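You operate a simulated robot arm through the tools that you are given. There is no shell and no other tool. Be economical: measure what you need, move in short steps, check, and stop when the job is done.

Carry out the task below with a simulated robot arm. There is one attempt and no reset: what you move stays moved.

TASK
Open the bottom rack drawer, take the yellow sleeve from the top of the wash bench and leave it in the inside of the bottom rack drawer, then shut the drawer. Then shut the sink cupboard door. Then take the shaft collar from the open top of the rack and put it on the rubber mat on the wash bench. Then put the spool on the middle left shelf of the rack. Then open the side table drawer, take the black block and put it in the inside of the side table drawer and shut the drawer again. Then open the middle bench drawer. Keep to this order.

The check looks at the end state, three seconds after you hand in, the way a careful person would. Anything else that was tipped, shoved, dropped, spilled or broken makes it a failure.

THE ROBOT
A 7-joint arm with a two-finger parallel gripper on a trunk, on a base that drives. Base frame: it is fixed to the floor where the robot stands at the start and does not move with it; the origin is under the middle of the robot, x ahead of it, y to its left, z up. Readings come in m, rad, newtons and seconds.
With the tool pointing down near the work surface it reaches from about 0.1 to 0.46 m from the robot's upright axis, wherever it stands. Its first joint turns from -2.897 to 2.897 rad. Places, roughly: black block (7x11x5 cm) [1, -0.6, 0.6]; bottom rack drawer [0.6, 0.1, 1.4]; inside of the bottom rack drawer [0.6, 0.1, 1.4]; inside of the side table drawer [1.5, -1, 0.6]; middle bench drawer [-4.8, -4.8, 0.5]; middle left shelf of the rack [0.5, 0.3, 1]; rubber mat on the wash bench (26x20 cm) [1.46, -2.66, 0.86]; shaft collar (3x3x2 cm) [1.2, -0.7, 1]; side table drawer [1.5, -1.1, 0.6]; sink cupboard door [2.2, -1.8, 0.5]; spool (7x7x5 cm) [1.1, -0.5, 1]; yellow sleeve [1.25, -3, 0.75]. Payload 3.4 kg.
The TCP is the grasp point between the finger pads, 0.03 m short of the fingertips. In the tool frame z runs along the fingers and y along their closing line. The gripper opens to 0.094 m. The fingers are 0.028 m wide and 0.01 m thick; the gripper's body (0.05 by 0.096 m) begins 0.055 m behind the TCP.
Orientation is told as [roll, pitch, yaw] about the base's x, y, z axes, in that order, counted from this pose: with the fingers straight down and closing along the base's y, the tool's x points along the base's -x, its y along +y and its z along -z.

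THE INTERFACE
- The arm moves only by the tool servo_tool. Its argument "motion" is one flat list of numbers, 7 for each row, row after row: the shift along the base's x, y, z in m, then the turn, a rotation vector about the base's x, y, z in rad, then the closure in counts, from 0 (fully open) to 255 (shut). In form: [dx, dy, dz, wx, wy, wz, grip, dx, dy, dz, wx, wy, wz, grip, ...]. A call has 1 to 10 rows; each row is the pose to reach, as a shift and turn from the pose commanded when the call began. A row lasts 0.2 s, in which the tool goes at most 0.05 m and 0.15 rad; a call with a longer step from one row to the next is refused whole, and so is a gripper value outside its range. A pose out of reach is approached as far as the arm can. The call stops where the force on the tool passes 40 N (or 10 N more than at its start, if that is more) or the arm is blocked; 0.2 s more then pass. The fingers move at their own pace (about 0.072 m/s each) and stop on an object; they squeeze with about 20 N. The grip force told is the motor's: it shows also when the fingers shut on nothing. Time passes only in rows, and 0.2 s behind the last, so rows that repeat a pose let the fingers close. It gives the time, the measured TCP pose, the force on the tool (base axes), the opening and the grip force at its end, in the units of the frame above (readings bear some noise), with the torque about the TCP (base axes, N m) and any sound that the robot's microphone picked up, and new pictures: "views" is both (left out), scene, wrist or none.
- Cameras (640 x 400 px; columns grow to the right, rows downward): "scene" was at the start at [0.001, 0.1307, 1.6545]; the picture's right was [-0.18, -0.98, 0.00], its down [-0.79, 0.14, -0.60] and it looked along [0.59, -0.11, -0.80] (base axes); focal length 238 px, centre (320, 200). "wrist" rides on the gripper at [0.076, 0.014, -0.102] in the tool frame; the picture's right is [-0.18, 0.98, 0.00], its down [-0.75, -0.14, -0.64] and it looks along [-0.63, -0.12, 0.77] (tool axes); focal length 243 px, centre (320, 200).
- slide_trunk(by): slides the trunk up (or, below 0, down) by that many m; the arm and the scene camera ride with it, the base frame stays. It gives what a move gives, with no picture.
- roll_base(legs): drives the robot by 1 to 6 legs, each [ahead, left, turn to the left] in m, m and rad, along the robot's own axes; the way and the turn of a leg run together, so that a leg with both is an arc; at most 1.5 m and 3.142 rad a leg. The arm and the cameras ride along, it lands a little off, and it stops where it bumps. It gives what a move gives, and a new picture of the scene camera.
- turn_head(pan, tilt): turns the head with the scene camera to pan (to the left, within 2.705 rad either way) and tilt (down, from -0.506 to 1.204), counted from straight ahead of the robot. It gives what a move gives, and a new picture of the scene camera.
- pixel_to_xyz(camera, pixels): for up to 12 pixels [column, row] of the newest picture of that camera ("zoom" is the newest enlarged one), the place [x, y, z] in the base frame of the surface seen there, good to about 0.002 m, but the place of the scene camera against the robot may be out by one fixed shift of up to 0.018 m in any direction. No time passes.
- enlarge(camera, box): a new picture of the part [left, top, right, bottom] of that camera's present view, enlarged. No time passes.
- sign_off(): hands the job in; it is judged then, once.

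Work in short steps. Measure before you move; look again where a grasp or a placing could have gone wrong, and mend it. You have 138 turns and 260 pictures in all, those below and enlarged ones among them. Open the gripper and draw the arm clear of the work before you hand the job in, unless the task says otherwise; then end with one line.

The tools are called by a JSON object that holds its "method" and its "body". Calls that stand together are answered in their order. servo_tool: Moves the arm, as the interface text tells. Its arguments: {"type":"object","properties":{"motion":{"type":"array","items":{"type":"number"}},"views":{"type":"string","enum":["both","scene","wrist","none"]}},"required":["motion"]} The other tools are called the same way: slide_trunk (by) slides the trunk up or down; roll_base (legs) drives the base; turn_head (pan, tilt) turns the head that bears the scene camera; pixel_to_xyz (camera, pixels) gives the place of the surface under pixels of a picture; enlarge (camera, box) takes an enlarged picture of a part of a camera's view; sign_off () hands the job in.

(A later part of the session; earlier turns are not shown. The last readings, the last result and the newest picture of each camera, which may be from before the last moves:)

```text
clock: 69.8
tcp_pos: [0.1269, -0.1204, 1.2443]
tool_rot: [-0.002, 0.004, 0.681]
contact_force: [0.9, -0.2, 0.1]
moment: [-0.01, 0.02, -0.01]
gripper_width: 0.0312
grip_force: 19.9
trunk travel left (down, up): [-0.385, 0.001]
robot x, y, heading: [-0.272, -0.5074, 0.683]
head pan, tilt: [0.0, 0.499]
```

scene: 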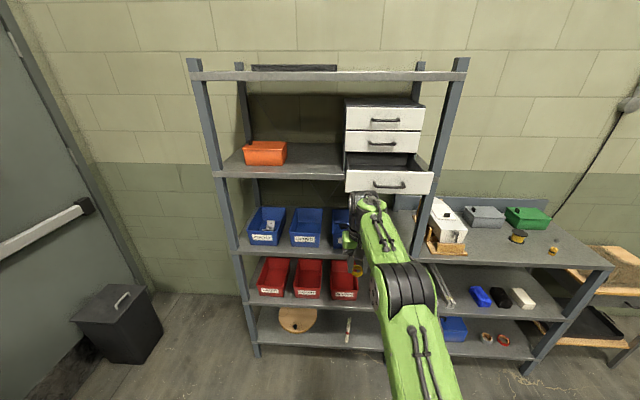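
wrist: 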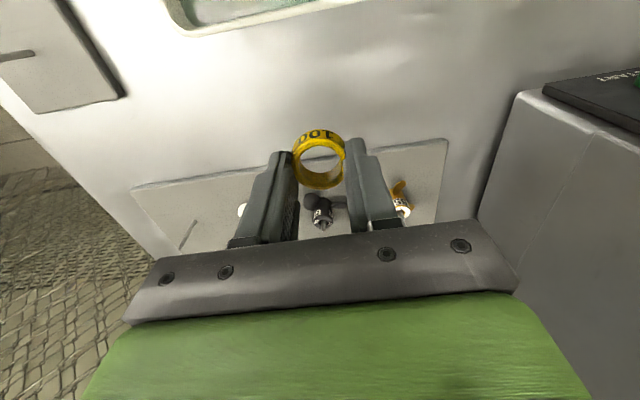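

I raise and retract the arm, tilting the fingers slightly forward, before driving up to the drawer.

{"method": "servo_tool", "body": {"motion": [-0.0097, -0.0079, 0.036, 0.0354, -0.0435, 0, 255, -0.0194, -0.0158, 0.072, 0.0708, -0.087, 0, 255, -0.0291, -0.0237, 0.108, 0.1062, -0.1305, 0, 255, -0.0388, -0.0316, 0.144, 0.1416, -0.174, 0, 255, -0.0485, -0.0395, 0.18, 0.177, -0.2175, 0, 255, -0.0582, -0.0474, 0.216, 0.2124, -0.261, 0, 255, -0.0679, -0.0553, 0.252, 0.2478, -0.3045, 0, 255, -0.0776, -0.0632, 0.3, 0.2832, -0.348, 0, 255], "views": "none"}}

{"method": "roll_base", "body": {"legs": [[0, -0.03, -0.046], [0.2, 0, 0]]}}

```text
clock: 71.6
tcp_pos: [0.0483, -0.182, 1.543]
tool_rot: [-0.001, -0.446, 0.682]
contact_force: [0.5, -0.2, -0.1]
moment: [0.01, 0.02, 0.01]
gripper_width: 0.0311
grip_force: 20.1
trunk travel left (down, up): [-0.385, 0.001]
robot x, y, heading: [-0.2737, -0.5031, 0.69]
head pan, tilt: [0.0, 0.499]
```

```text
clock: 73.6
tcp_pos: [0.2406, -0.1023, 1.543]
tool_rot: [-0.002, -0.444, 0.636]
contact_force: [0.2, -0.2, -0.2]
moment: [0.01, 0.02, -0.02]
gripper_width: 0.0314
grip_force: 20.1
trunk travel left (down, up): [-0.385, 0.001]
robot x, y, heading: [-0.0994, -0.4088, 0.646]
head pan, tilt: [0.0, 0.499]
```

scene: 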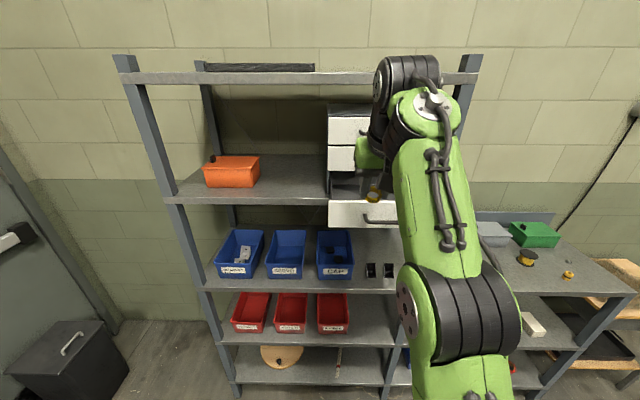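

I roll ahead 0.155 and slightly right so the ring hangs over the open drawer.

{"method": "roll_base", "body": {"legs": [[0.155, -0.045, -0.006]]}}

{"method": "servo_tool", "body": {"motion": [0, 0, -0.02, 0, 0, 0, 255], "views": "wrist"}}

```text
clock: 75.0
tcp_pos: [0.393, -0.0468, 1.5434]
tool_rot: [-0.001, -0.446, 0.633]
contact_force: [-0.9, -0.3, -0.6]
moment: [0.03, 0.03, -0.02]
gripper_width: 0.031
grip_force: 20.3
trunk travel left (down, up): [-0.385, 0.001]
robot x, y, heading: [0.0566, -0.3518, 0.636]
head pan, tilt: [0.0, 0.499]
```

scene: 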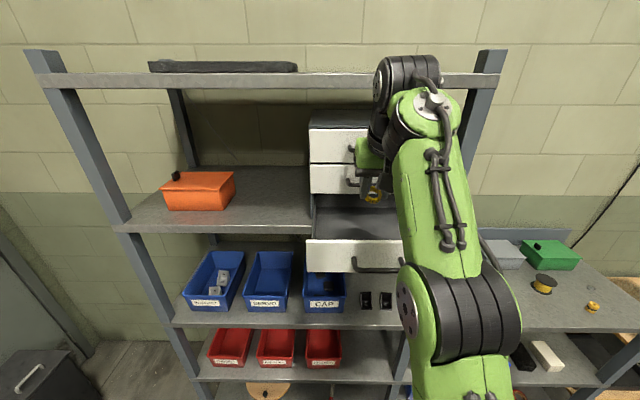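

```text
clock: 75.4
tcp_pos: [0.3888, -0.0486, 1.5249]
tool_rot: [-0.003, -0.449, 0.635]
contact_force: [-0.6, 0.2, 1.1]
moment: [0.02, -0.03, 0.03]
gripper_width: 0.0313
grip_force: 19.6
trunk travel left (down, up): [-0.385, 0.001]
robot x, y, heading: [0.0559, -0.3494, 0.641]
head pan, tilt: [0.0, 0.499]
```

wrist: 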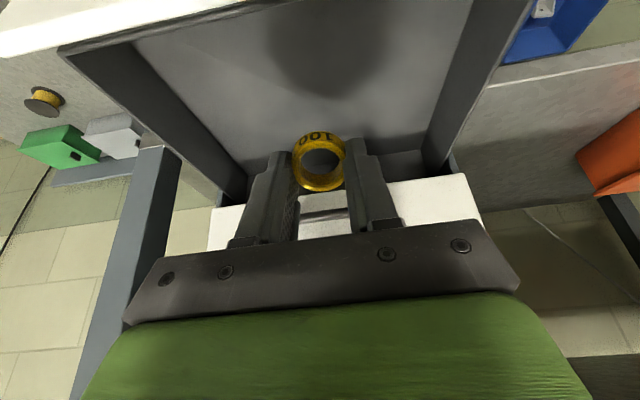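

The ring is above the drawer interior. I measure the drawer floor beneath.

{"method": "pixel_to_xyz", "body": {"camera": "wrist", "pixels": [[330, 110], [320, 30], [240, 100], [420, 100], [320, 15], [100, 60], [319, 157], [340, 230], [230, 150]]}}

```text
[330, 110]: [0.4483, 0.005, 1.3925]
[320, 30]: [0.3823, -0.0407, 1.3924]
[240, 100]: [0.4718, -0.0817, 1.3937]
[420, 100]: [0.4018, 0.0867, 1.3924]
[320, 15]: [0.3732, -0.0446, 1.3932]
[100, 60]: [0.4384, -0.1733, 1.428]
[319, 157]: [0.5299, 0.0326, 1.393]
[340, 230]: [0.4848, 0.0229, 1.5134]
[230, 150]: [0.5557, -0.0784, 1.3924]
```

Floor z=1.393. I descend to TCP z≈1.432, slightly forward, release, and rise.

{"method": "servo_tool", "body": {"motion": [0.01, 0.0075, -0.03, 0, 0, 0, 255, 0.02, 0.015, -0.06, 0, 0, 0, 255, 0.02, 0.015, -0.08, 0, 0, 0, 255, 0.02, 0.015, -0.092, 0, 0, 0, 255, 0.02, 0.015, -0.092, 0, 0, 0, 120, 0.02, 0.015, -0.092, 0, 0, 0, 120, 0.01, 0.0075, -0.06, 0, 0, 0, 120, 0, 0, -0.02, 0, 0, 0, 120, 0, 0, 0.02, 0, 0, 0, 120], "views": "both"}}

```text
clock: 77.4
tcp_pos: [0.3954, -0.0464, 1.5427]
tool_rot: [-0.001, -0.442, 0.634]
contact_force: [0.5, 0.3, 0.6]
moment: [-0.03, 0.03, -0.02]
gripper_width: 0.0498
grip_force: 0.1
trunk travel left (down, up): [-0.385, 0.001]
robot x, y, heading: [0.0573, -0.3489, 0.639]
head pan, tilt: [0.0, 0.499]
```

scene: 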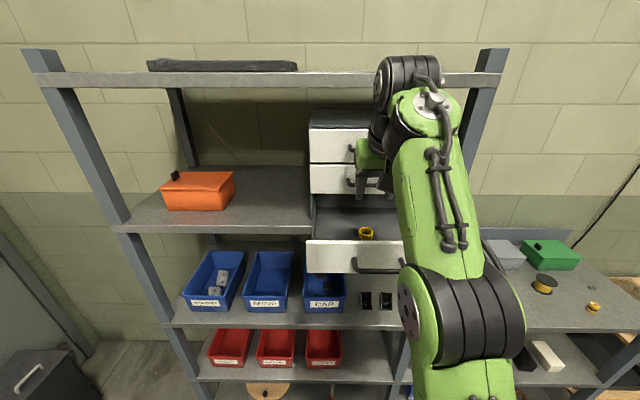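
wrist: 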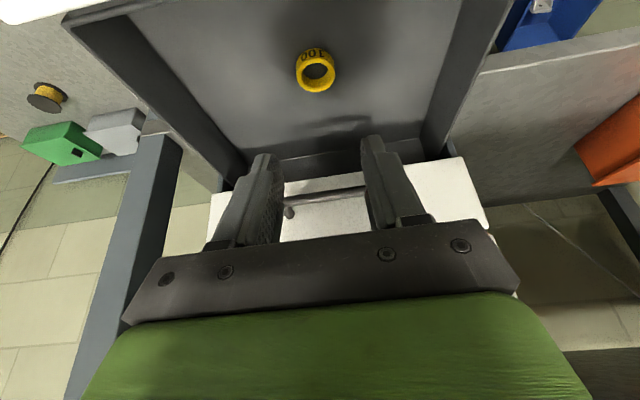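

The ring lies in the drawer (scene (366,232)). I back off, level the closed fingers and lower them to handle height.

{"method": "roll_base", "body": {"legs": [[-0.27, 0, 0]]}}

{"method": "servo_tool", "body": {"motion": [0, 0, -0.0148, 0.0837, -0.1121, 0, 255, 0, 0, -0.0296, 0.1674, -0.2242, 0, 255, 0, 0, -0.0444, 0.2511, -0.3363, 0, 255, 0, 0, -0.0592, 0.3348, -0.4484, 0, 255, 0, 0, -0.074, 0.4185, -0.5605, 0, 255, 0, 0, -0.0888, 0.5022, -0.6726, 0, 255, 0, 0, -0.1036, 0.5859, -0.7847, 0, 255, 0, 0, -0.1187, 0.6696, -0.8968, 0, 255], "views": "wrist"}}

```text
clock: 79.3
tcp_pos: [0.178, -0.2082, 1.544]
tool_rot: [-0.001, -0.446, 0.63]
contact_force: [0.0, -0.1, -0.3]
moment: [-0.01, 0.0, -0.02]
gripper_width: 0.0496
grip_force: 0.0
trunk travel left (down, up): [-0.385, 0.001]
robot x, y, heading: [-0.158, -0.5117, 0.638]
head pan, tilt: [0.0, 0.499]
```

scene: 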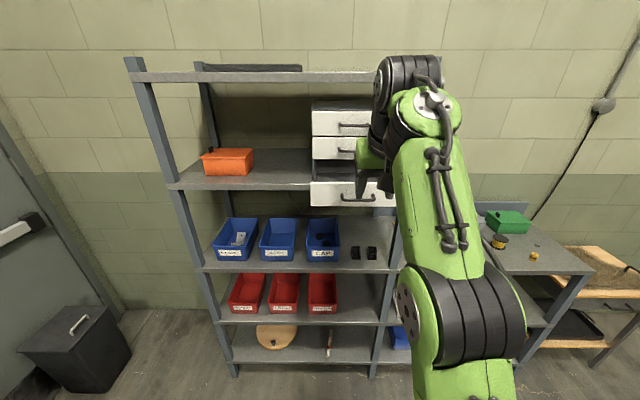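

```text
clock: 81.1
tcp_pos: [0.1772, -0.2071, 1.4231]
tool_rot: [0.951, -1.558, -0.316]
contact_force: [0.6, -0.9, 0.1]
moment: [0.01, -0.01, -0.01]
gripper_width: 0.0
grip_force: 19.7
trunk travel left (down, up): [-0.385, 0.001]
robot x, y, heading: [-0.1601, -0.5154, 0.639]
head pan, tilt: [0.0, 0.499]
```

wrist: 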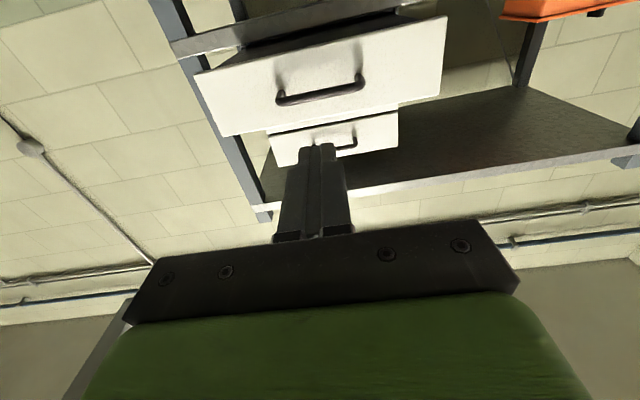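

I measure the open drawer's handle (320,90) in the wrist view.

{"method": "pixel_to_xyz", "body": {"camera": "wrist", "pixels": [[285, 98], [320, 92], [355, 85], [320, 60], [230, 90], [420, 70]]}}

```text
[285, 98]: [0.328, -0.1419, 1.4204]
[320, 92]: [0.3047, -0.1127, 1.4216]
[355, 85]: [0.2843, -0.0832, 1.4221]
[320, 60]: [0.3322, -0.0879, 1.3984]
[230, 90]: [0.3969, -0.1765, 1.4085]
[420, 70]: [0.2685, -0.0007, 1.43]
```

The handle is straight ahead (13 cm from the tips). I roll ahead 0.2 m to start pushing, then finish with the arm.

{"method": "roll_base", "body": {"legs": [[0.2, 0, 0]]}}

{"method": "servo_tool", "body": {"motion": [0.016, 0.0119, 0, 0, 0, 0, 255, 0.032, 0.0238, 0, 0, 0, 0, 255, 0.048, 0.0357, 0, 0, 0, 0, 255, 0.064, 0.0476, 0, 0, 0, 0, 255, 0.08, 0.0595, 0, 0, 0, 0, 255, 0.092, 0.068, 0, 0, 0, 0, 255, 0.1, 0.074, 0, 0, 0, 0, 255, 0.106, 0.0785, 0, 0, 0, 0, 255], "views": "both"}}

```text
clock: 82.7
tcp_pos: [0.3408, -0.0894, 1.4244]
tool_rot: [1.025, -1.559, -0.395]
contact_force: [1.1, -0.6, 0.4]
moment: [0.01, 0.03, -0.02]
gripper_width: 0.0002
grip_force: 19.5
trunk travel left (down, up): [-0.385, 0.001]
robot x, y, heading: [0.0016, -0.394, 0.636]
head pan, tilt: [0.0, 0.499]
```

scene: 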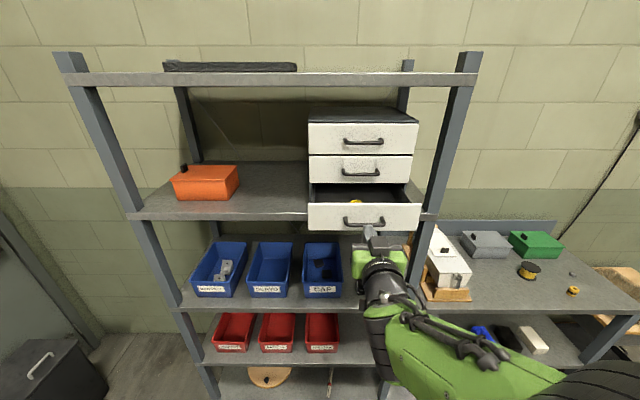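

```text
clock: 84.5
tcp_pos: [0.435, -0.0204, 1.4263]
tool_rot: [0.716, -1.555, -0.082]
contact_force: [-25.3, -19.0, 1.8]
moment: [0.0, 0.01, -0.06]
gripper_width: 0.0001
grip_force: 20.2
trunk travel left (down, up): [-0.385, 0.001]
robot x, y, heading: [0.0029, -0.393, 0.634]
head pan, tilt: [0.0, 0.499]
stopped in row 8: the force on the tool passed its limit at 45 N (the readings are from after the stop); the commanded pose is now the measured one
```

scene: 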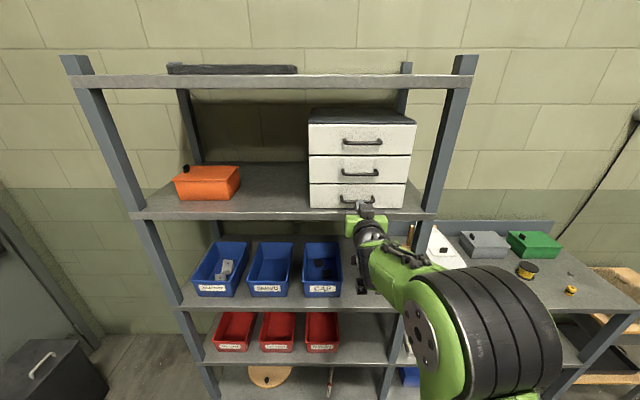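
wrist: 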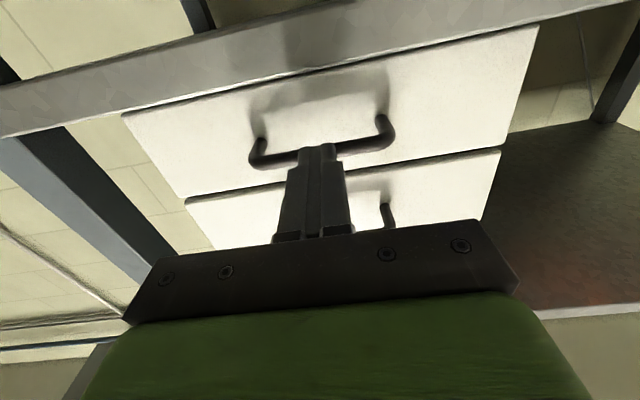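

The drawer is flush shut. I retract the arm, back away and drive towards the sink cupboard, then look at its door.

{"method": "servo_tool", "body": {"motion": [-0.03, -0.022, 0, 0, 0, 0, 255, -0.06, -0.044, 0, 0, 0, 0, 255, -0.09, -0.067, 0, 0, 0, 0, 255, -0.12, -0.089, 0, 0, 0, 0, 255], "views": "none"}}

{"method": "roll_base", "body": {"legs": [[-0.25, -0.2, 0], [0, -1.0, 0], [0.25, -0.48, 0], [0, 0, -1.57]]}}

{"method": "turn_head", "body": {"pan": 0.5, "tilt": 0.6}}

```text
clock: 85.5
tcp_pos: [0.319, -0.1057, 1.4213]
tool_rot: [0.572, -1.553, 0.058]
contact_force: [-0.2, -0.2, 0.0]
moment: [-0.03, 0.01, 0.01]
gripper_width: 0.0
grip_force: 20.0
trunk travel left (down, up): [-0.385, 0.001]
robot x, y, heading: [-0.0007, -0.391, 0.634]
head pan, tilt: [0.0, 0.499]
```

```text
clock: 98.9
tcp_pos: [1.3051, -2.0291, 1.4196]
tool_rot: [0.48, -1.551, -1.397]
contact_force: [0.3, 0.5, 0.1]
moment: [0.0, -0.02, 0.03]
gripper_width: 0.0
grip_force: 20.2
trunk travel left (down, up): [-0.385, 0.001]
robot x, y, heading: [1.0079, -1.7177, -0.92]
head pan, tilt: [0.0, 0.499]
```

scene: 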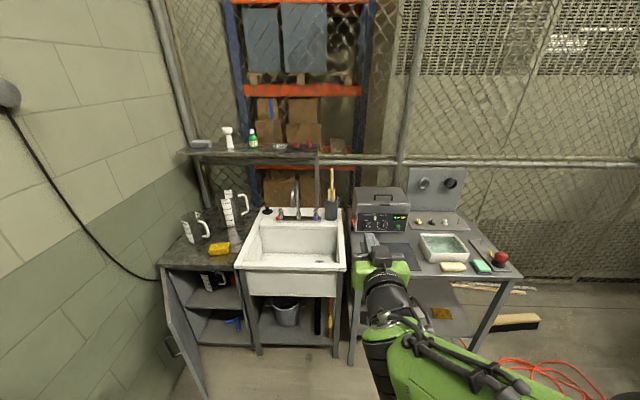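

```text
clock: 99.8
tcp_pos: [1.3063, -2.0307, 1.4192]
tool_rot: [0.482, -1.55, -1.398]
contact_force: [0.5, -0.1, 0.1]
moment: [0.0, 0.02, 0.0]
gripper_width: 0.0002
grip_force: 20.3
trunk travel left (down, up): [-0.385, 0.001]
robot x, y, heading: [1.0084, -1.716, -0.909]
head pan, tilt: [0.499, 0.6]
```

scene: 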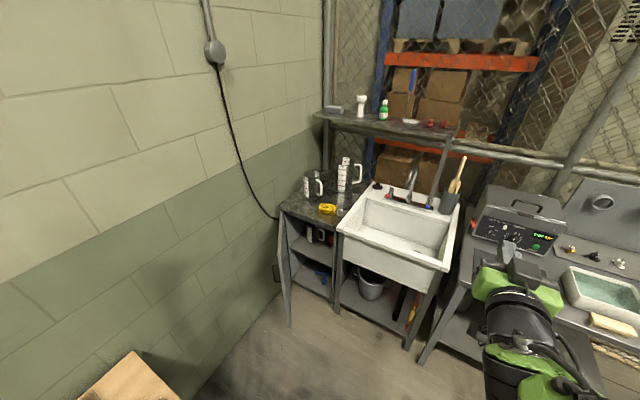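

Door panel spans (280,210)–(290,325) with handle at (277,275). I measure it and the surroundings.

{"method": "pixel_to_xyz", "body": {"camera": "scene", "pixels": [[283, 215], [286, 260], [290, 320], [277, 275], [280, 240], [282, 211], [333, 232], [292, 240], [332, 300], [260, 280], [240, 330], [130, 360]]}}

{"method": "enlarge", "body": {"camera": "scene", "box": [240, 190, 360, 340]}}

```text
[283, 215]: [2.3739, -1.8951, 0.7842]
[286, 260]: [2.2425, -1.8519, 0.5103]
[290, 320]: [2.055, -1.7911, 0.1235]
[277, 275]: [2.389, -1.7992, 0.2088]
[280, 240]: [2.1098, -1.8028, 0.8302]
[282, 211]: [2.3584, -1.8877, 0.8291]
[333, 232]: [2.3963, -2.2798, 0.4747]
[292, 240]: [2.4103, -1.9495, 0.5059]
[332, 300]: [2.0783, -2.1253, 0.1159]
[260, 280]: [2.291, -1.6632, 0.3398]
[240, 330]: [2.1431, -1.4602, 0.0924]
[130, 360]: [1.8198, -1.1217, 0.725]
```

```text
2.67 times, centred on (300, 265) of scene
```

zoom: 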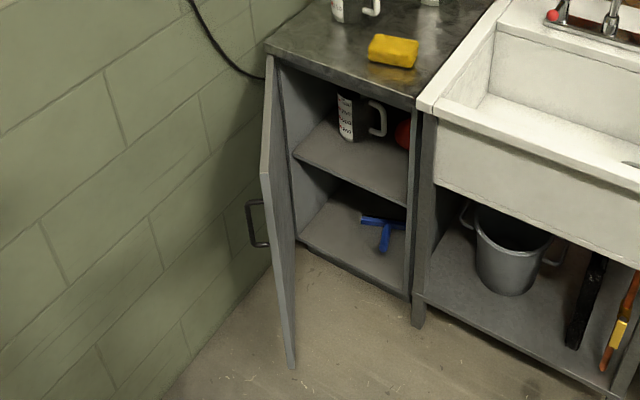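

The door is ~55° open, hinged at (2.37,-1.89) near the wall with free edge near (2.09,-1.80). I roll closer, swing the arm left so it is on the outer side of the door, then lower the trunk.

{"method": "roll_base", "body": {"legs": [[0.1, 0.1, -0.025], [0.22, 0.41, 0]]}}

{"method": "servo_tool", "body": {"motion": [0.0225, 0.0369, 0, 0, 0, 0, 255, 0.045, 0.0738, 0, 0, 0, 0, 255, 0.0675, 0.1107, 0, 0, 0, 0, 255, 0.09, 0.1476, 0, 0, 0, 0, 255, 0.1125, 0.1845, 0, 0, 0, 0, 255, 0.135, 0.2214, 0, 0, 0, 0, 255, 0.1575, 0.2583, 0, 0, 0, 0, 255, 0.18, 0.295, 0, 0, 0, 0, 255], "views": "none"}}

{"method": "turn_head", "body": {"pan": 0.5, "tilt": 0.9}}

```text
clock: 103.5
tcp_pos: [1.8917, -1.9925, 1.4195]
tool_rot: [0.471, -1.549, -1.407]
contact_force: [-0.4, -0.9, 0.1]
moment: [0.01, 0.01, 0.0]
gripper_width: 0.0
grip_force: 19.6
trunk travel left (down, up): [-0.385, 0.001]
robot x, y, heading: [1.6038, -1.6761, -0.933]
head pan, tilt: [0.499, 0.6]
```

scene: 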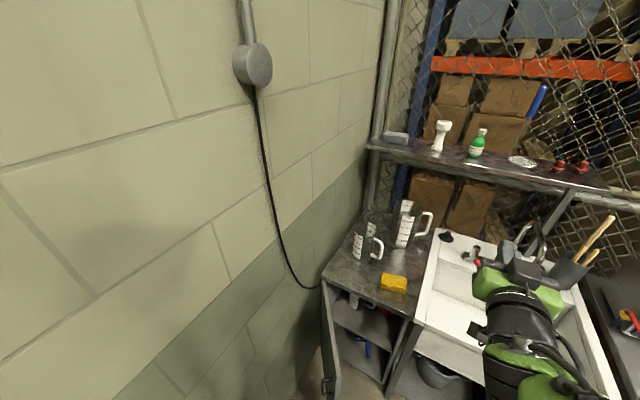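

```text
clock: 105.3
tcp_pos: [2.0667, -1.7157, 1.4319]
tool_rot: [1.06, -1.516, -2.027]
contact_force: [0.0, -0.9, -0.5]
moment: [0.03, -0.04, -0.01]
gripper_width: 0.0
grip_force: 20.0
trunk travel left (down, up): [-0.385, 0.001]
robot x, y, heading: [1.5993, -1.6738, -0.929]
head pan, tilt: [0.499, 0.6]
```

```text
clock: 106.1
tcp_pos: [2.0678, -1.7144, 1.4332]
tool_rot: [1.118, -1.514, -2.082]
contact_force: [0.5, -0.5, -0.3]
moment: [-0.01, -0.01, -0.02]
gripper_width: 0.0
grip_force: 19.9
trunk travel left (down, up): [-0.385, 0.001]
robot x, y, heading: [1.5981, -1.6745, -0.93]
head pan, tilt: [0.499, 0.901]
```

scene: 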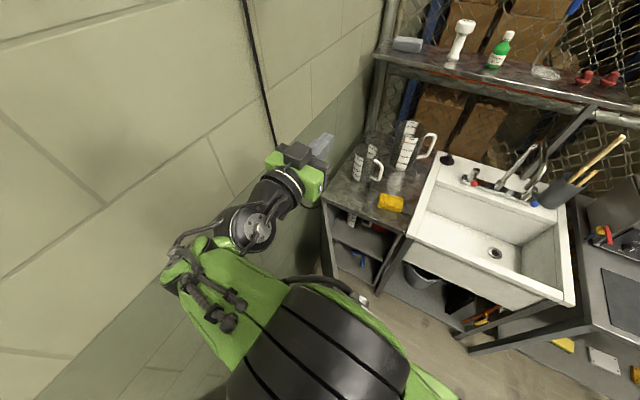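

I check how close the elbow is to the wall, and re-measure the door from here.

{"method": "pixel_to_xyz", "body": {"camera": "scene", "pixels": [[175, 260], [165, 280], [210, 310], [100, 300], [323, 205], [328, 250], [332, 275], [300, 250], [322, 196], [408, 240], [272, 155], [345, 190]]}}

```text
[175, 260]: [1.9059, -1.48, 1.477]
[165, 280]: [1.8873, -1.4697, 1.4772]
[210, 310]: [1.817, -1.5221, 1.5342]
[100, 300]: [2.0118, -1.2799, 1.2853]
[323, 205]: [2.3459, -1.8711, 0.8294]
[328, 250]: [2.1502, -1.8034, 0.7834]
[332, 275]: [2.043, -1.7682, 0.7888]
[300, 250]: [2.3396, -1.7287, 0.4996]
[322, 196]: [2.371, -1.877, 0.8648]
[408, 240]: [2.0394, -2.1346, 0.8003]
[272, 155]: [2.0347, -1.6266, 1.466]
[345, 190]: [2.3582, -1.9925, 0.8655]
```

Elbow is 0.2 m off the wall. I shift 2 cm further left, lower the trunk, then lower the arm towards z≈0.68 on the door's outer side.

{"method": "servo_tool", "body": {"motion": [0.016, 0.012, 0, 0, 0, 0, 255], "views": "none"}}

{"method": "slide_trunk", "body": {"by": -0.38}}

{"method": "servo_tool", "body": {"motion": [0, 0, -0.03, 0, 0, 0, 255, 0, 0, -0.06, 0, 0, 0, 255, 0, 0, -0.09, 0, 0, 0, 255, 0, 0, -0.12, 0, 0, 0, 255], "views": "both"}}

```text
clock: 106.5
tcp_pos: [2.0911, -1.6814, 1.4194]
tool_rot: [0.451, -1.553, -1.386]
contact_force: [0.2, 0.4, -0.1]
moment: [-0.01, 0.05, -0.03]
gripper_width: 0.0001
grip_force: 20.1
trunk travel left (down, up): [-0.385, 0.001]
robot x, y, heading: [1.5996, -1.6732, -0.927]
head pan, tilt: [0.499, 0.901]
```

```text
clock: 110.2
tcp_pos: [2.0888, -1.6854, 1.0415]
tool_rot: [0.488, -1.55, -1.424]
contact_force: [0.5, 0.1, 0.1]
moment: [-0.01, 0.0, -0.01]
gripper_width: 0.0
grip_force: 19.9
trunk travel left (down, up): [-0.005, 0.381]
robot x, y, heading: [1.5994, -1.6765, -0.932]
head pan, tilt: [0.499, 0.901]
```

```text
clock: 111.2
tcp_pos: [2.088, -1.6856, 0.92]
tool_rot: [0.502, -1.55, -1.435]
contact_force: [-0.2, -0.1, 1.0]
moment: [-0.01, 0.01, 0.0]
gripper_width: 0.0
grip_force: 20.1
trunk travel left (down, up): [-0.005, 0.381]
robot x, y, heading: [1.6005, -1.6731, -0.931]
head pan, tilt: [0.499, 0.901]
```

scene: 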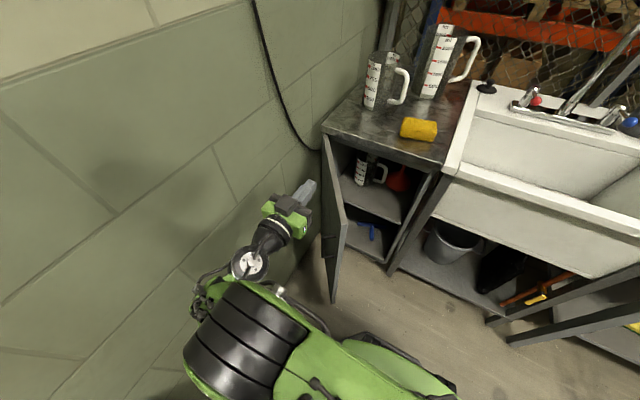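
wrist: 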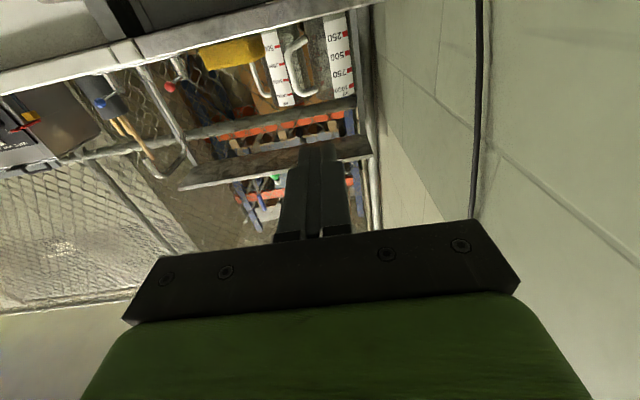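

Clear on the wall side of the door. Continue down to z≈0.68.

{"method": "servo_tool", "body": {"motion": [0, 0, -0.04, 0, 0, 0, 255, 0, 0, -0.08, 0, 0, 0, 255, 0, 0, -0.12, 0, 0, 0, 255, 0, 0, -0.16, 0, 0, 0, 255, 0, 0, -0.2, 0, 0, 0, 255, 0, 0, -0.24, 0, 0, 0, 255], "views": "both"}}

```text
clock: 112.6
tcp_pos: [2.0883, -1.6841, 0.6821]
tool_rot: [0.5, -1.55, -1.432]
contact_force: [0.1, 0.1, 0.5]
moment: [-0.03, 0.04, -0.01]
gripper_width: 0.0
grip_force: 19.5
trunk travel left (down, up): [-0.005, 0.381]
robot x, y, heading: [1.5977, -1.6735, -0.932]
head pan, tilt: [0.499, 0.901]
```

scene: 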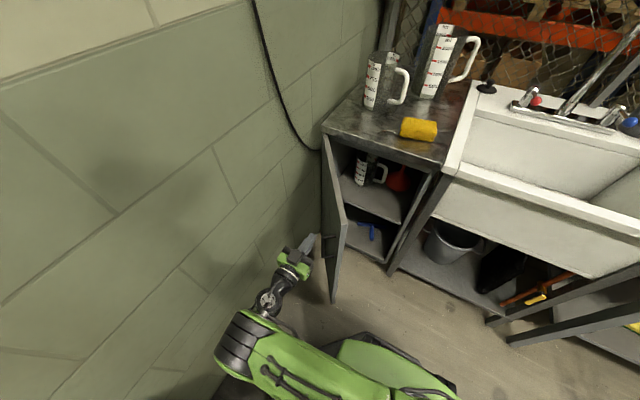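
wrist: 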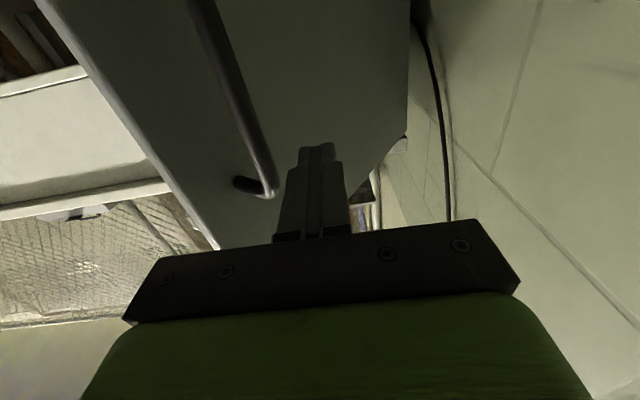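

The wrist sees the door's outer face and handle. I measure those.

{"method": "pixel_to_xyz", "body": {"camera": "wrist", "pixels": [[265, 190], [240, 184], [220, 60], [330, 130], [290, 150], [390, 100], [200, 200], [100, 80], [365, 170]]}}

```text
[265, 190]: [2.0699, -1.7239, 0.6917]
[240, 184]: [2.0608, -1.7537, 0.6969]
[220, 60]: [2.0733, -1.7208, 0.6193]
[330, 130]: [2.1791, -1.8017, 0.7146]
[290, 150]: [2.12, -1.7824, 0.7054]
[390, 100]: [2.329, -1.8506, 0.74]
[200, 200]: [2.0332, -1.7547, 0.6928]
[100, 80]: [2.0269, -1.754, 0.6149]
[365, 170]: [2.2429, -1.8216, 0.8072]
```

Handle top is at z≈0.70, so I push above it at z≈0.745, moving the tips along the closing arc of the door.

{"method": "servo_tool", "body": {"motion": [0, 0, 0.045, 0, 0, 0, 255, 0.0228, -0.0392, 0.063, 0, 0, 0, 255, 0.0257, -0.0868, 0.063, 0, 0, 0, 255, 0.0211, -0.1175, 0.063, 0, 0, 0, 255, 0.0157, -0.1489, 0.063, 0, 0, 0, 255, 0.0188, -0.1801, 0.063, 0, 0, 0, 255, 0.0221, -0.2114, 0.063, 0, 0, 0, 255, 0.0385, -0.2589, 0.063, 0, 0, 0, 255, 0.0538, -0.2862, 0.063, 0, 0, 0, 255, 0.0597, -0.2943, 0.063, 0, 0, 0, 255], "views": "both"}}

```text
refused: row 8 steps farther than a row can; nothing moved
```

One step was slightly too long; I resend with it shortened.

{"method": "servo_tool", "body": {"motion": [0, 0, 0.045, 0, 0, 0, 255, 0.0228, -0.0392, 0.063, 0, 0, 0, 255, 0.0257, -0.0868, 0.063, 0, 0, 0, 255, 0.0211, -0.1175, 0.063, 0, 0, 0, 255, 0.0157, -0.1489, 0.063, 0, 0, 0, 255, 0.0188, -0.1801, 0.063, 0, 0, 0, 255, 0.0221, -0.2114, 0.063, 0, 0, 0, 255, 0.036, -0.256, 0.063, 0, 0, 0, 255, 0.0538, -0.2862, 0.063, 0, 0, 0, 255, 0.0597, -0.2943, 0.063, 0, 0, 0, 255], "views": "both"}}

```text
clock: 114.8
tcp_pos: [2.1489, -1.9783, 0.7443]
tool_rot: [0.459, -1.551, -1.392]
contact_force: [-1.0, 0.4, 1.2]
moment: [0.01, 0.03, 0.01]
gripper_width: 0.0001
grip_force: 19.9
trunk travel left (down, up): [-0.005, 0.381]
robot x, y, heading: [1.5998, -1.6715, -0.932]
head pan, tilt: [0.499, 0.901]
```

scene: 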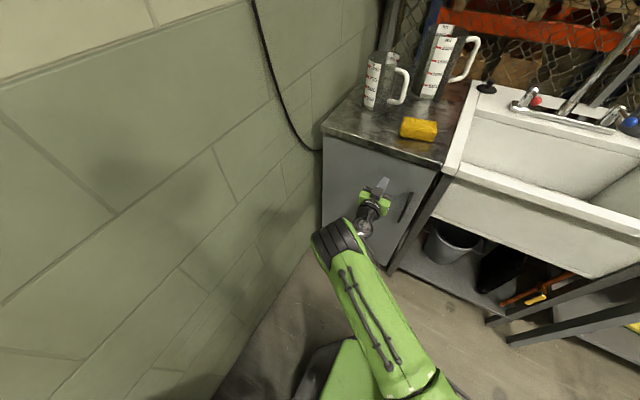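
wrist: 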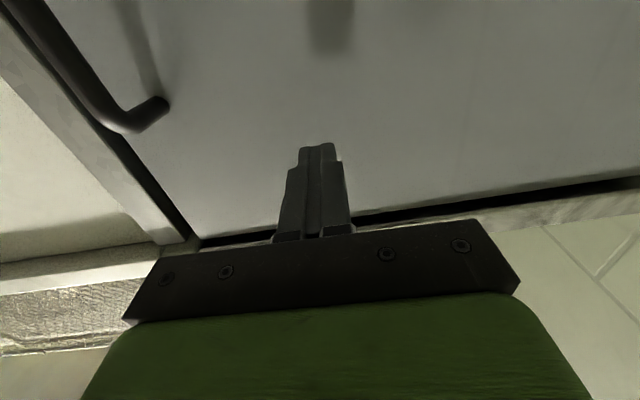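

Door is almost shut with no contact force yet; I push on straight until resistance.

{"method": "servo_tool", "body": {"motion": [0.006, -0.008, 0, 0, 0, 0, 255, 0.012, -0.016, 0, 0, 0, 0, 255, 0.018, -0.024, 0, 0, 0, 0, 255, 0.024, -0.032, 0, 0, 0, 0, 255, 0.03, -0.04, 0, 0, 0, 0, 255, 0.036, -0.048, 0, 0, 0, 0, 255], "views": "scene"}}

{"method": "enlarge", "body": {"camera": "scene", "box": [290, 110, 470, 290]}}

```text
clock: 115.7
tcp_pos: [2.1654, -2.0015, 0.7429]
tool_rot: [0.278, -1.551, -1.212]
contact_force: [-23.8, 19.9, 8.7]
moment: [-0.49, -0.45, -0.25]
gripper_width: 0.0
grip_force: 20.4
trunk travel left (down, up): [-0.005, 0.381]
robot x, y, heading: [1.5965, -1.6717, -0.925]
head pan, tilt: [0.499, 0.901]
stopped in row 4: the force on the tool passed its limit at 56 N (the readings are from after the stop); the commanded pose is now the measured one
```

scene: 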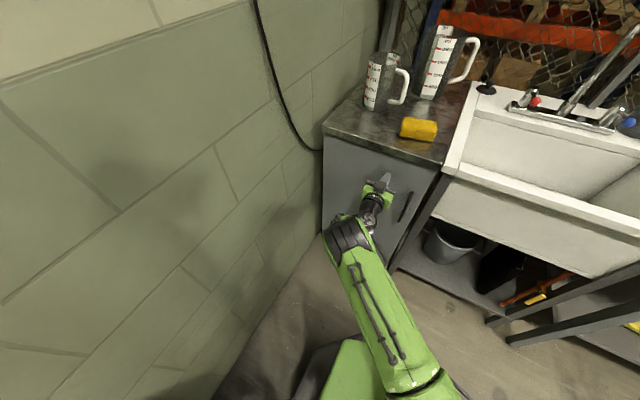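

```text
2.22 times, centred on (380, 200) of scene
```

zoom: 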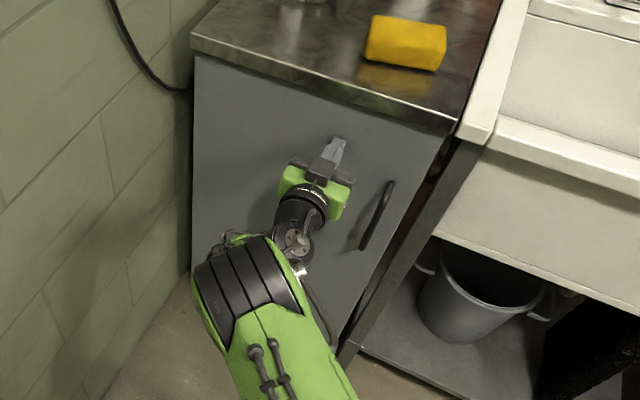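

The door is shut. I retract the arm, raise, and drive to the grey table holding the collar and spool.

{"method": "servo_tool", "body": {"motion": [-0.03, 0.04, 0, 0, 0, 0, 255, -0.055, 0.075, 0.01, 0, 0, 0, 200, -0.08, 0.11, 0.04, 0, 0, 0, 150, -0.1, 0.14, 0.08, 0, 0, 0, 100, -0.11, 0.15, 0.12, 0, 0, 0, 50, -0.11, 0.15, 0.16, 0, 0, 0, 0], "views": "none"}}

{"method": "slide_trunk", "body": {"by": 0.38}}

{"method": "roll_base", "body": {"legs": [[0, -0.6, 0], [-1.04, 0, 0], [0, 0, 1.571]]}}

{"method": "turn_head", "body": {"pan": 0.0, "tilt": 0.7}}

```text
refused: row 3 steps farther than a row can; nothing moved
```

```text
clock: 116.3
tcp_pos: [2.1657, -2.0017, 0.7445]
tool_rot: [0.155, -1.524, -1.092]
contact_force: [-8.1, 7.0, 1.0]
moment: [-0.06, -0.2, -0.08]
gripper_width: 0.0001
grip_force: 19.3
trunk travel left (down, up): [-0.018, 0.367]
robot x, y, heading: [1.6011, -1.6711, -0.934]
head pan, tilt: [0.499, 0.901]
stopped: the force on the tool passed its limit at 52 N (the readings are from after the stop); the commanded pose is now the measured one
```

```text
clock: 128.4
tcp_pos: [0.838, -0.6389, 0.7435]
tool_rot: [0.143, -1.524, 0.486]
contact_force: [-0.2, 0.9, 0.7]
moment: [0.0, 0.01, -0.01]
gripper_width: 0.0002
grip_force: 19.9
trunk travel left (down, up): [-0.018, 0.367]
robot x, y, heading: [0.508, -1.1993, 0.64]
head pan, tilt: [0.499, 0.901]
```

scene: 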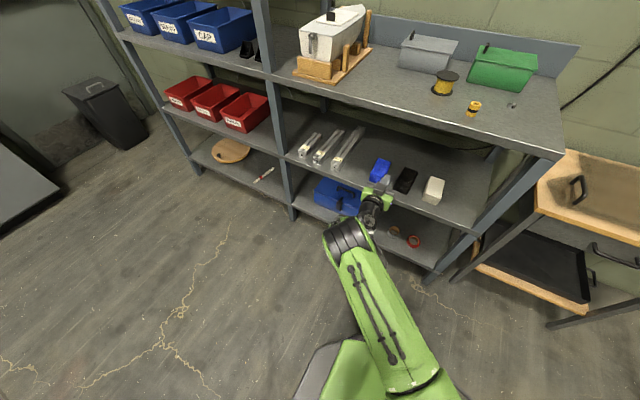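

```text
clock: 129.4
tcp_pos: [0.8392, -0.6369, 0.7442]
tool_rot: [0.144, -1.522, 0.485]
contact_force: [-0.7, 0.5, -0.2]
moment: [-0.01, 0.06, 0.03]
gripper_width: 0.0
grip_force: 20.4
trunk travel left (down, up): [-0.018, 0.367]
robot x, y, heading: [0.5043, -1.2024, 0.636]
head pan, tilt: [0.0, 0.7]
```

scene: 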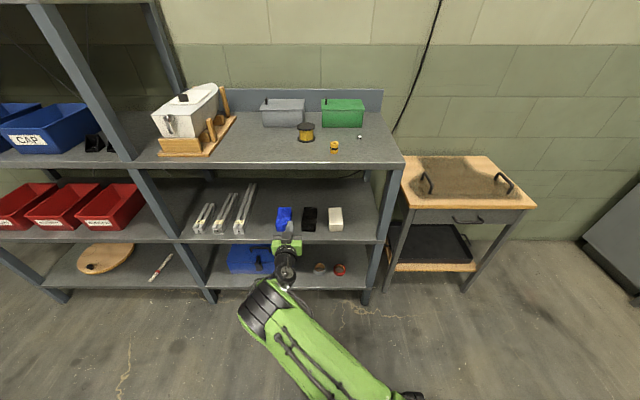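

My batch continued after the refusal, so the arm was dragged sideways along the front. I look back at the cupboard and sink to check nothing was disturbed.

{"method": "turn_head", "body": {"pan": -1.2, "tilt": 0.4}}

{"method": "enlarge", "body": {"camera": "scene", "box": [170, 90, 430, 260]}}

```text
clock: 130.8
tcp_pos: [0.8382, -0.6377, 0.744]
tool_rot: [0.144, -1.522, 0.484]
contact_force: [0.5, 0.0, 0.0]
moment: [0.02, 0.01, 0.02]
gripper_width: 0.0003
grip_force: 20.0
trunk travel left (down, up): [-0.018, 0.367]
robot x, y, heading: [0.5046, -1.2003, 0.635]
head pan, tilt: [-1.201, 0.4]
```

scene: 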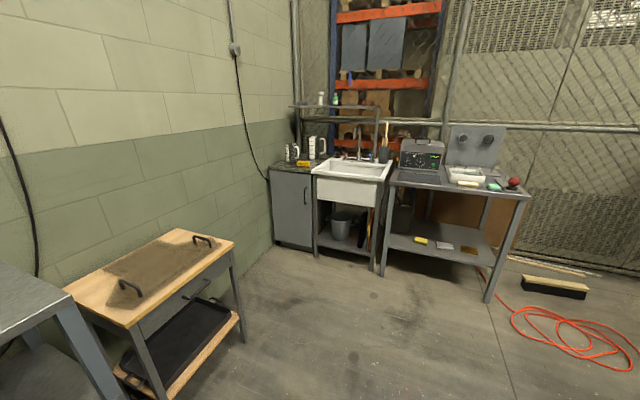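

```text
2.35 times, centred on (300, 175) of scene
```

zoom: 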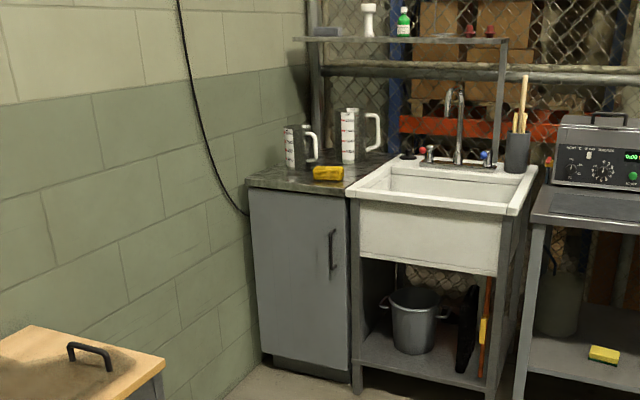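

Cupboard shut and everything stands as before. Now I pull the arm back in front, raise it and turn the tool down.

{"method": "servo_tool", "body": {"motion": [0.0036, -0.037, 0.03, 0, 0, 0, 255, 0.0072, -0.074, 0.06, 0, 0, 0, 200, 0.0108, -0.111, 0.09, 0, 0, 0, 150, 0.0144, -0.148, 0.12, 0, 0, 0, 100, 0.018, -0.185, 0.15, 0, 0, 0, 50, 0.0216, -0.222, 0.18, 0, 0, 0, 0], "views": "none"}}

{"method": "servo_tool", "body": {"motion": [0, 0, 0.01, -0.0884, 0.1187, 0, 0, 0, 0, 0.02, -0.1768, 0.2374, 0, 0, 0, 0, 0.03, -0.2652, 0.3561, 0, 0, 0, 0, 0.04, -0.3536, 0.4748, 0, 0, 0, 0, 0.05, -0.442, 0.5935, 0, 0, 0, 0, 0.06, -0.5304, 0.7122, 0, 0, 0, 0, 0.07, -0.6188, 0.8309, 0, 0, 0, 0, 0.08, -0.7072, 0.9496, 0, 0, 0, 0, 0.09, -0.7956, 1.0683, 0, 0, 0, 0, 0.1, -0.884, 1.187, 0, 0], "views": "none"}}

{"method": "slide_trunk", "body": {"by": 0.2}}

{"method": "turn_head", "body": {"pan": 0.0, "tilt": 0.6}}

```text
clock: 132.2
tcp_pos: [0.8592, -0.8598, 0.9248]
tool_rot: [0.166, -1.522, 0.462]
contact_force: [1.1, 1.0, 0.3]
moment: [-0.02, 0.02, -0.01]
gripper_width: 0.0941
grip_force: 0.0
trunk travel left (down, up): [-0.018, 0.367]
robot x, y, heading: [0.5063, -1.1979, 0.635]
head pan, tilt: [-1.201, 0.4]
```

```text
clock: 134.4
tcp_pos: [0.8606, -0.8604, 1.0232]
tool_rot: [-0.014, -0.04, 0.632]
contact_force: [0.4, 0.7, 0.6]
moment: [-0.01, -0.04, 0.03]
gripper_width: 0.0942
grip_force: 0.1
trunk travel left (down, up): [-0.018, 0.367]
robot x, y, heading: [0.5072, -1.1991, 0.638]
head pan, tilt: [-1.201, 0.4]
```

```text
clock: 136.5
tcp_pos: [0.8597, -0.8609, 1.2241]
tool_rot: [-0.01, -0.044, 0.632]
contact_force: [0.1, -0.1, 0.4]
moment: [-0.01, 0.0, 0.02]
gripper_width: 0.094
grip_force: 0.0
trunk travel left (down, up): [-0.218, 0.167]
robot x, y, heading: [0.507, -1.2014, 0.638]
head pan, tilt: [-1.201, 0.4]
```

```text
clock: 137.9
tcp_pos: [0.8601, -0.8593, 1.2237]
tool_rot: [-0.01, -0.043, 0.631]
contact_force: [1.0, 0.5, -0.3]
moment: [0.0, 0.01, -0.03]
gripper_width: 0.094
grip_force: 0.1
trunk travel left (down, up): [-0.218, 0.167]
robot x, y, heading: [0.5098, -1.2058, 0.632]
head pan, tilt: [0.0, 0.6]
```

scene: 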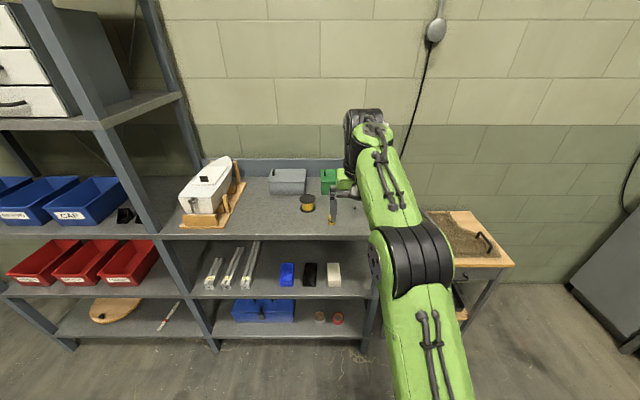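

I roll forward 0.34 so the gripper hovers over the collar.

{"method": "roll_base", "body": {"legs": [[0.34, -0.04, 0.0]]}}

{"method": "servo_tool", "body": {"motion": [0, 0, -0.03, 0, 0, 0, 0], "views": "wrist"}}

```text
clock: 140.2
tcp_pos: [1.1563, -0.691, 1.2235]
tool_rot: [-0.011, -0.041, 0.634]
contact_force: [-0.1, 0.9, 0.3]
moment: [0.0, 0.0, 0.0]
gripper_width: 0.094
grip_force: 0.1
trunk travel left (down, up): [-0.218, 0.167]
robot x, y, heading: [0.8009, -1.0342, 0.636]
head pan, tilt: [0.0, 0.6]
```

scene: 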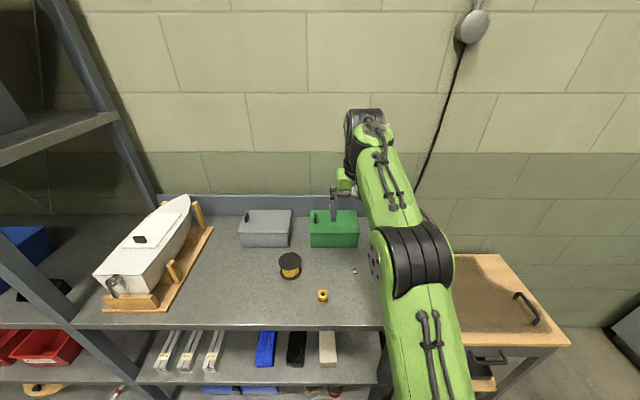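

```text
clock: 140.6
tcp_pos: [1.1541, -0.6917, 1.1935]
tool_rot: [-0.01, -0.044, 0.632]
contact_force: [0.6, 0.5, 0.0]
moment: [-0.01, 0.01, 0.0]
gripper_width: 0.0939
grip_force: 0.0
trunk travel left (down, up): [-0.218, 0.167]
robot x, y, heading: [0.8022, -1.0344, 0.634]
head pan, tilt: [0.0, 0.6]
```

wrist: 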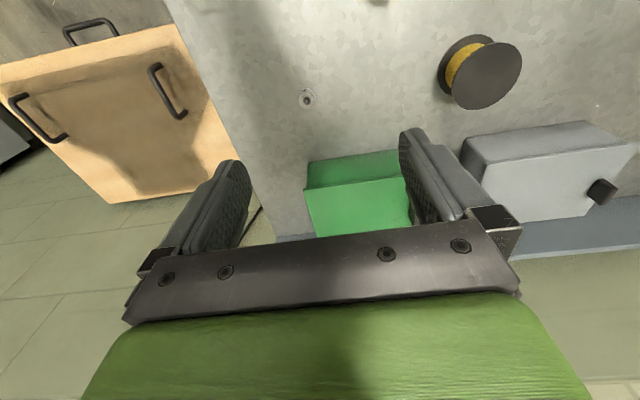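

Collar at wrist (307,97). Measure it closely.

{"method": "enlarge", "body": {"camera": "wrist", "box": [275, 77, 339, 117]}}

{"method": "pixel_to_xyz", "body": {"camera": "wrist", "pixels": [[301, 97], [313, 97], [307, 91], [307, 103], [307, 97], [290, 97], [340, 155], [350, 190], [480, 80], [445, 65], [515, 60], [320, 160]]}}

```text
10.00 times, centred on (307, 97) of wrist
```

zoom: 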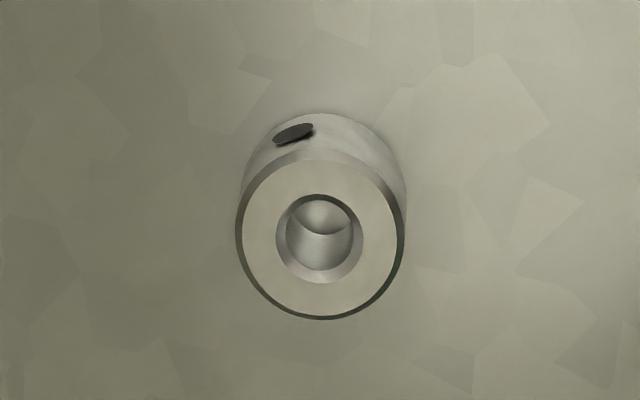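

```text
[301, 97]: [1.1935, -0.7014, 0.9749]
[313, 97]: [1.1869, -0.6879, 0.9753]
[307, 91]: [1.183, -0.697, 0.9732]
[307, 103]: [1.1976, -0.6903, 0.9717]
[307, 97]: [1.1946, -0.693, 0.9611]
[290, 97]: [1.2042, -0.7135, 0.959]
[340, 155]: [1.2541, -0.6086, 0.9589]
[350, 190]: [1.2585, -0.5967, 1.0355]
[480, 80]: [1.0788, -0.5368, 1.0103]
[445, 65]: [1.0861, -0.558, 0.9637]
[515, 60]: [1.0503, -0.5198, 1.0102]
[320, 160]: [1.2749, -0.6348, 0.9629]
```

Collar centre ≈(1.194,-0.692), top 0.975, table 0.958. I go down over it with fingers partly closed.

{"method": "servo_tool", "body": {"motion": [0.02, 0, -0.03, -0.012, 0.016, 0, 90, 0.04, 0, -0.06, -0.0239, 0.0321, 0, 90, 0.04, 0, -0.1, -0.0239, 0.0321, 0, 90, 0.04, 0, -0.14, -0.0239, 0.0321, 0, 90, 0.04, 0, -0.17, -0.0239, 0.0321, 0, 90, 0.04, 0, -0.19, -0.0239, 0.0321, 0, 90, 0.04, 0, -0.2025, -0.0239, 0.0321, 0, 90], "views": "wrist"}}

```text
clock: 142.2
tcp_pos: [1.1959, -0.6915, 0.9903]
tool_rot: [-0.011, -0.006, 0.634]
contact_force: [0.9, 0.1, 2.9]
moment: [0.09, 0.09, -0.03]
gripper_width: 0.0608
grip_force: 0.1
trunk travel left (down, up): [-0.218, 0.167]
robot x, y, heading: [0.8029, -1.0335, 0.634]
head pan, tilt: [0.0, 0.6]
```

wrist: 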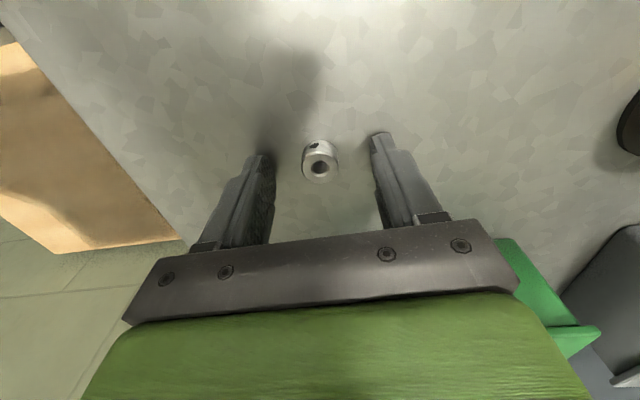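

Collar is between fingers. Close, lift 10 cm.

{"method": "servo_tool", "body": {"motion": [0, 0, 0.001, 0, 0, 0, 255, 0, 0, 0.001, 0, 0, 0, 255, 0, 0, 0.001, 0, 0, 0, 255, 0, 0, 0.02, 0, 0, 0, 255, 0, 0, 0.06, 0, 0, 0, 255, 0, 0, 0.1, 0, 0, 0, 255, 0, 0, 0.14, 0, 0, 0, 255, 0, 0, 0.18, 0, 0, 0, 255], "views": "wrist"}}

```text
clock: 144.0
tcp_pos: [1.1955, -0.6917, 1.1697]
tool_rot: [-0.012, -0.002, 0.633]
contact_force: [0.4, 0.2, 0.4]
moment: [-0.02, 0.01, 0.01]
gripper_width: 0.0197
grip_force: 20.1
trunk travel left (down, up): [-0.218, 0.167]
robot x, y, heading: [0.8007, -1.0388, 0.634]
head pan, tilt: [0.0, 0.6]
```

wrist: 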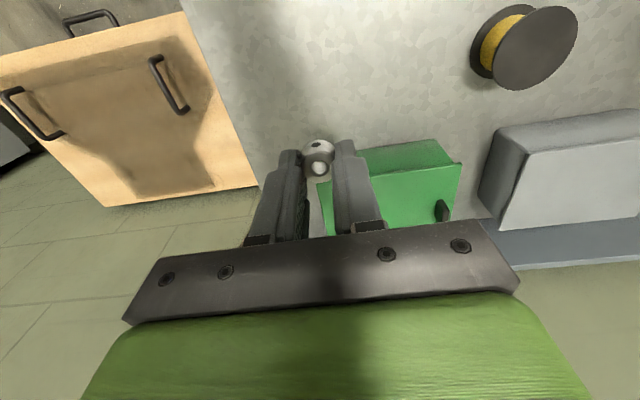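

Collar held (0.0197). I back off and drive to the wash bench in front of the mat.

{"method": "roll_base", "body": {"legs": [[-0.436, 0, 0], [0, -0.89, 0], [0, 0, -1.571]]}}

{"method": "turn_head", "body": {"pan": 0.2, "tilt": 0.7}}

```text
clock: 154.8
tcp_pos: [1.3358, -2.4039, 1.1718]
tool_rot: [-0.012, -0.003, -0.932]
contact_force: [-0.5, -0.1, -0.8]
moment: [-0.04, -0.01, -0.01]
gripper_width: 0.0198
grip_force: 20.0
trunk travel left (down, up): [-0.218, 0.167]
robot x, y, heading: [0.9943, -2.0128, -0.928]
head pan, tilt: [0.0, 0.6]
```

scene: 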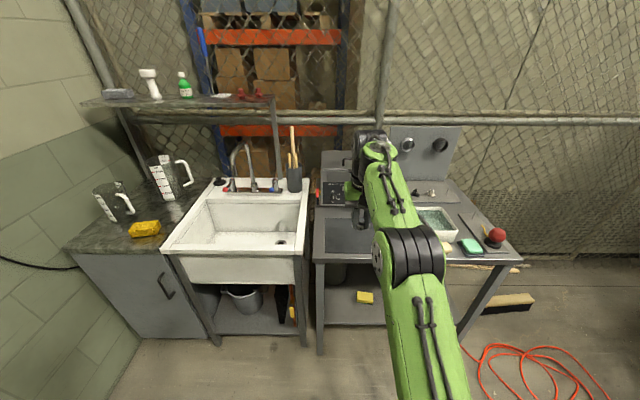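

```text
clock: 155.5
tcp_pos: [1.3373, -2.4021, 1.1721]
tool_rot: [-0.012, -0.003, -0.933]
contact_force: [0.3, 0.1, 0.2]
moment: [0.03, 0.0, -0.01]
gripper_width: 0.0198
grip_force: 19.6
trunk travel left (down, up): [-0.218, 0.167]
robot x, y, heading: [0.9935, -2.0118, -0.931]
head pan, tilt: [0.201, 0.7]
```

scene: 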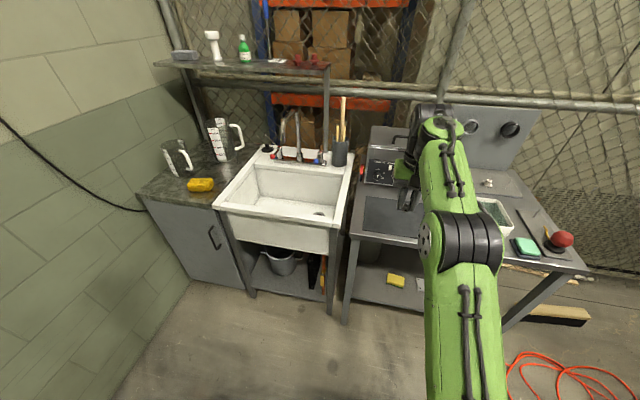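

Mat's left part is seen at (362-410, 197-235). I measure it.

{"method": "pixel_to_xyz", "body": {"camera": "scene", "pixels": [[366, 198], [362, 232], [385, 215], [396, 202], [410, 235], [355, 240], [355, 225]]}}

```text
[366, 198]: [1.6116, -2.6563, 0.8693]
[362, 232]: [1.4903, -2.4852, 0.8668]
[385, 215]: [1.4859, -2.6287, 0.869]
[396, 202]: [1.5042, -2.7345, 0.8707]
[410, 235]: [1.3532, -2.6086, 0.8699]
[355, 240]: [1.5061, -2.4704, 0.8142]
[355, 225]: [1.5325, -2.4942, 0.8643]
```

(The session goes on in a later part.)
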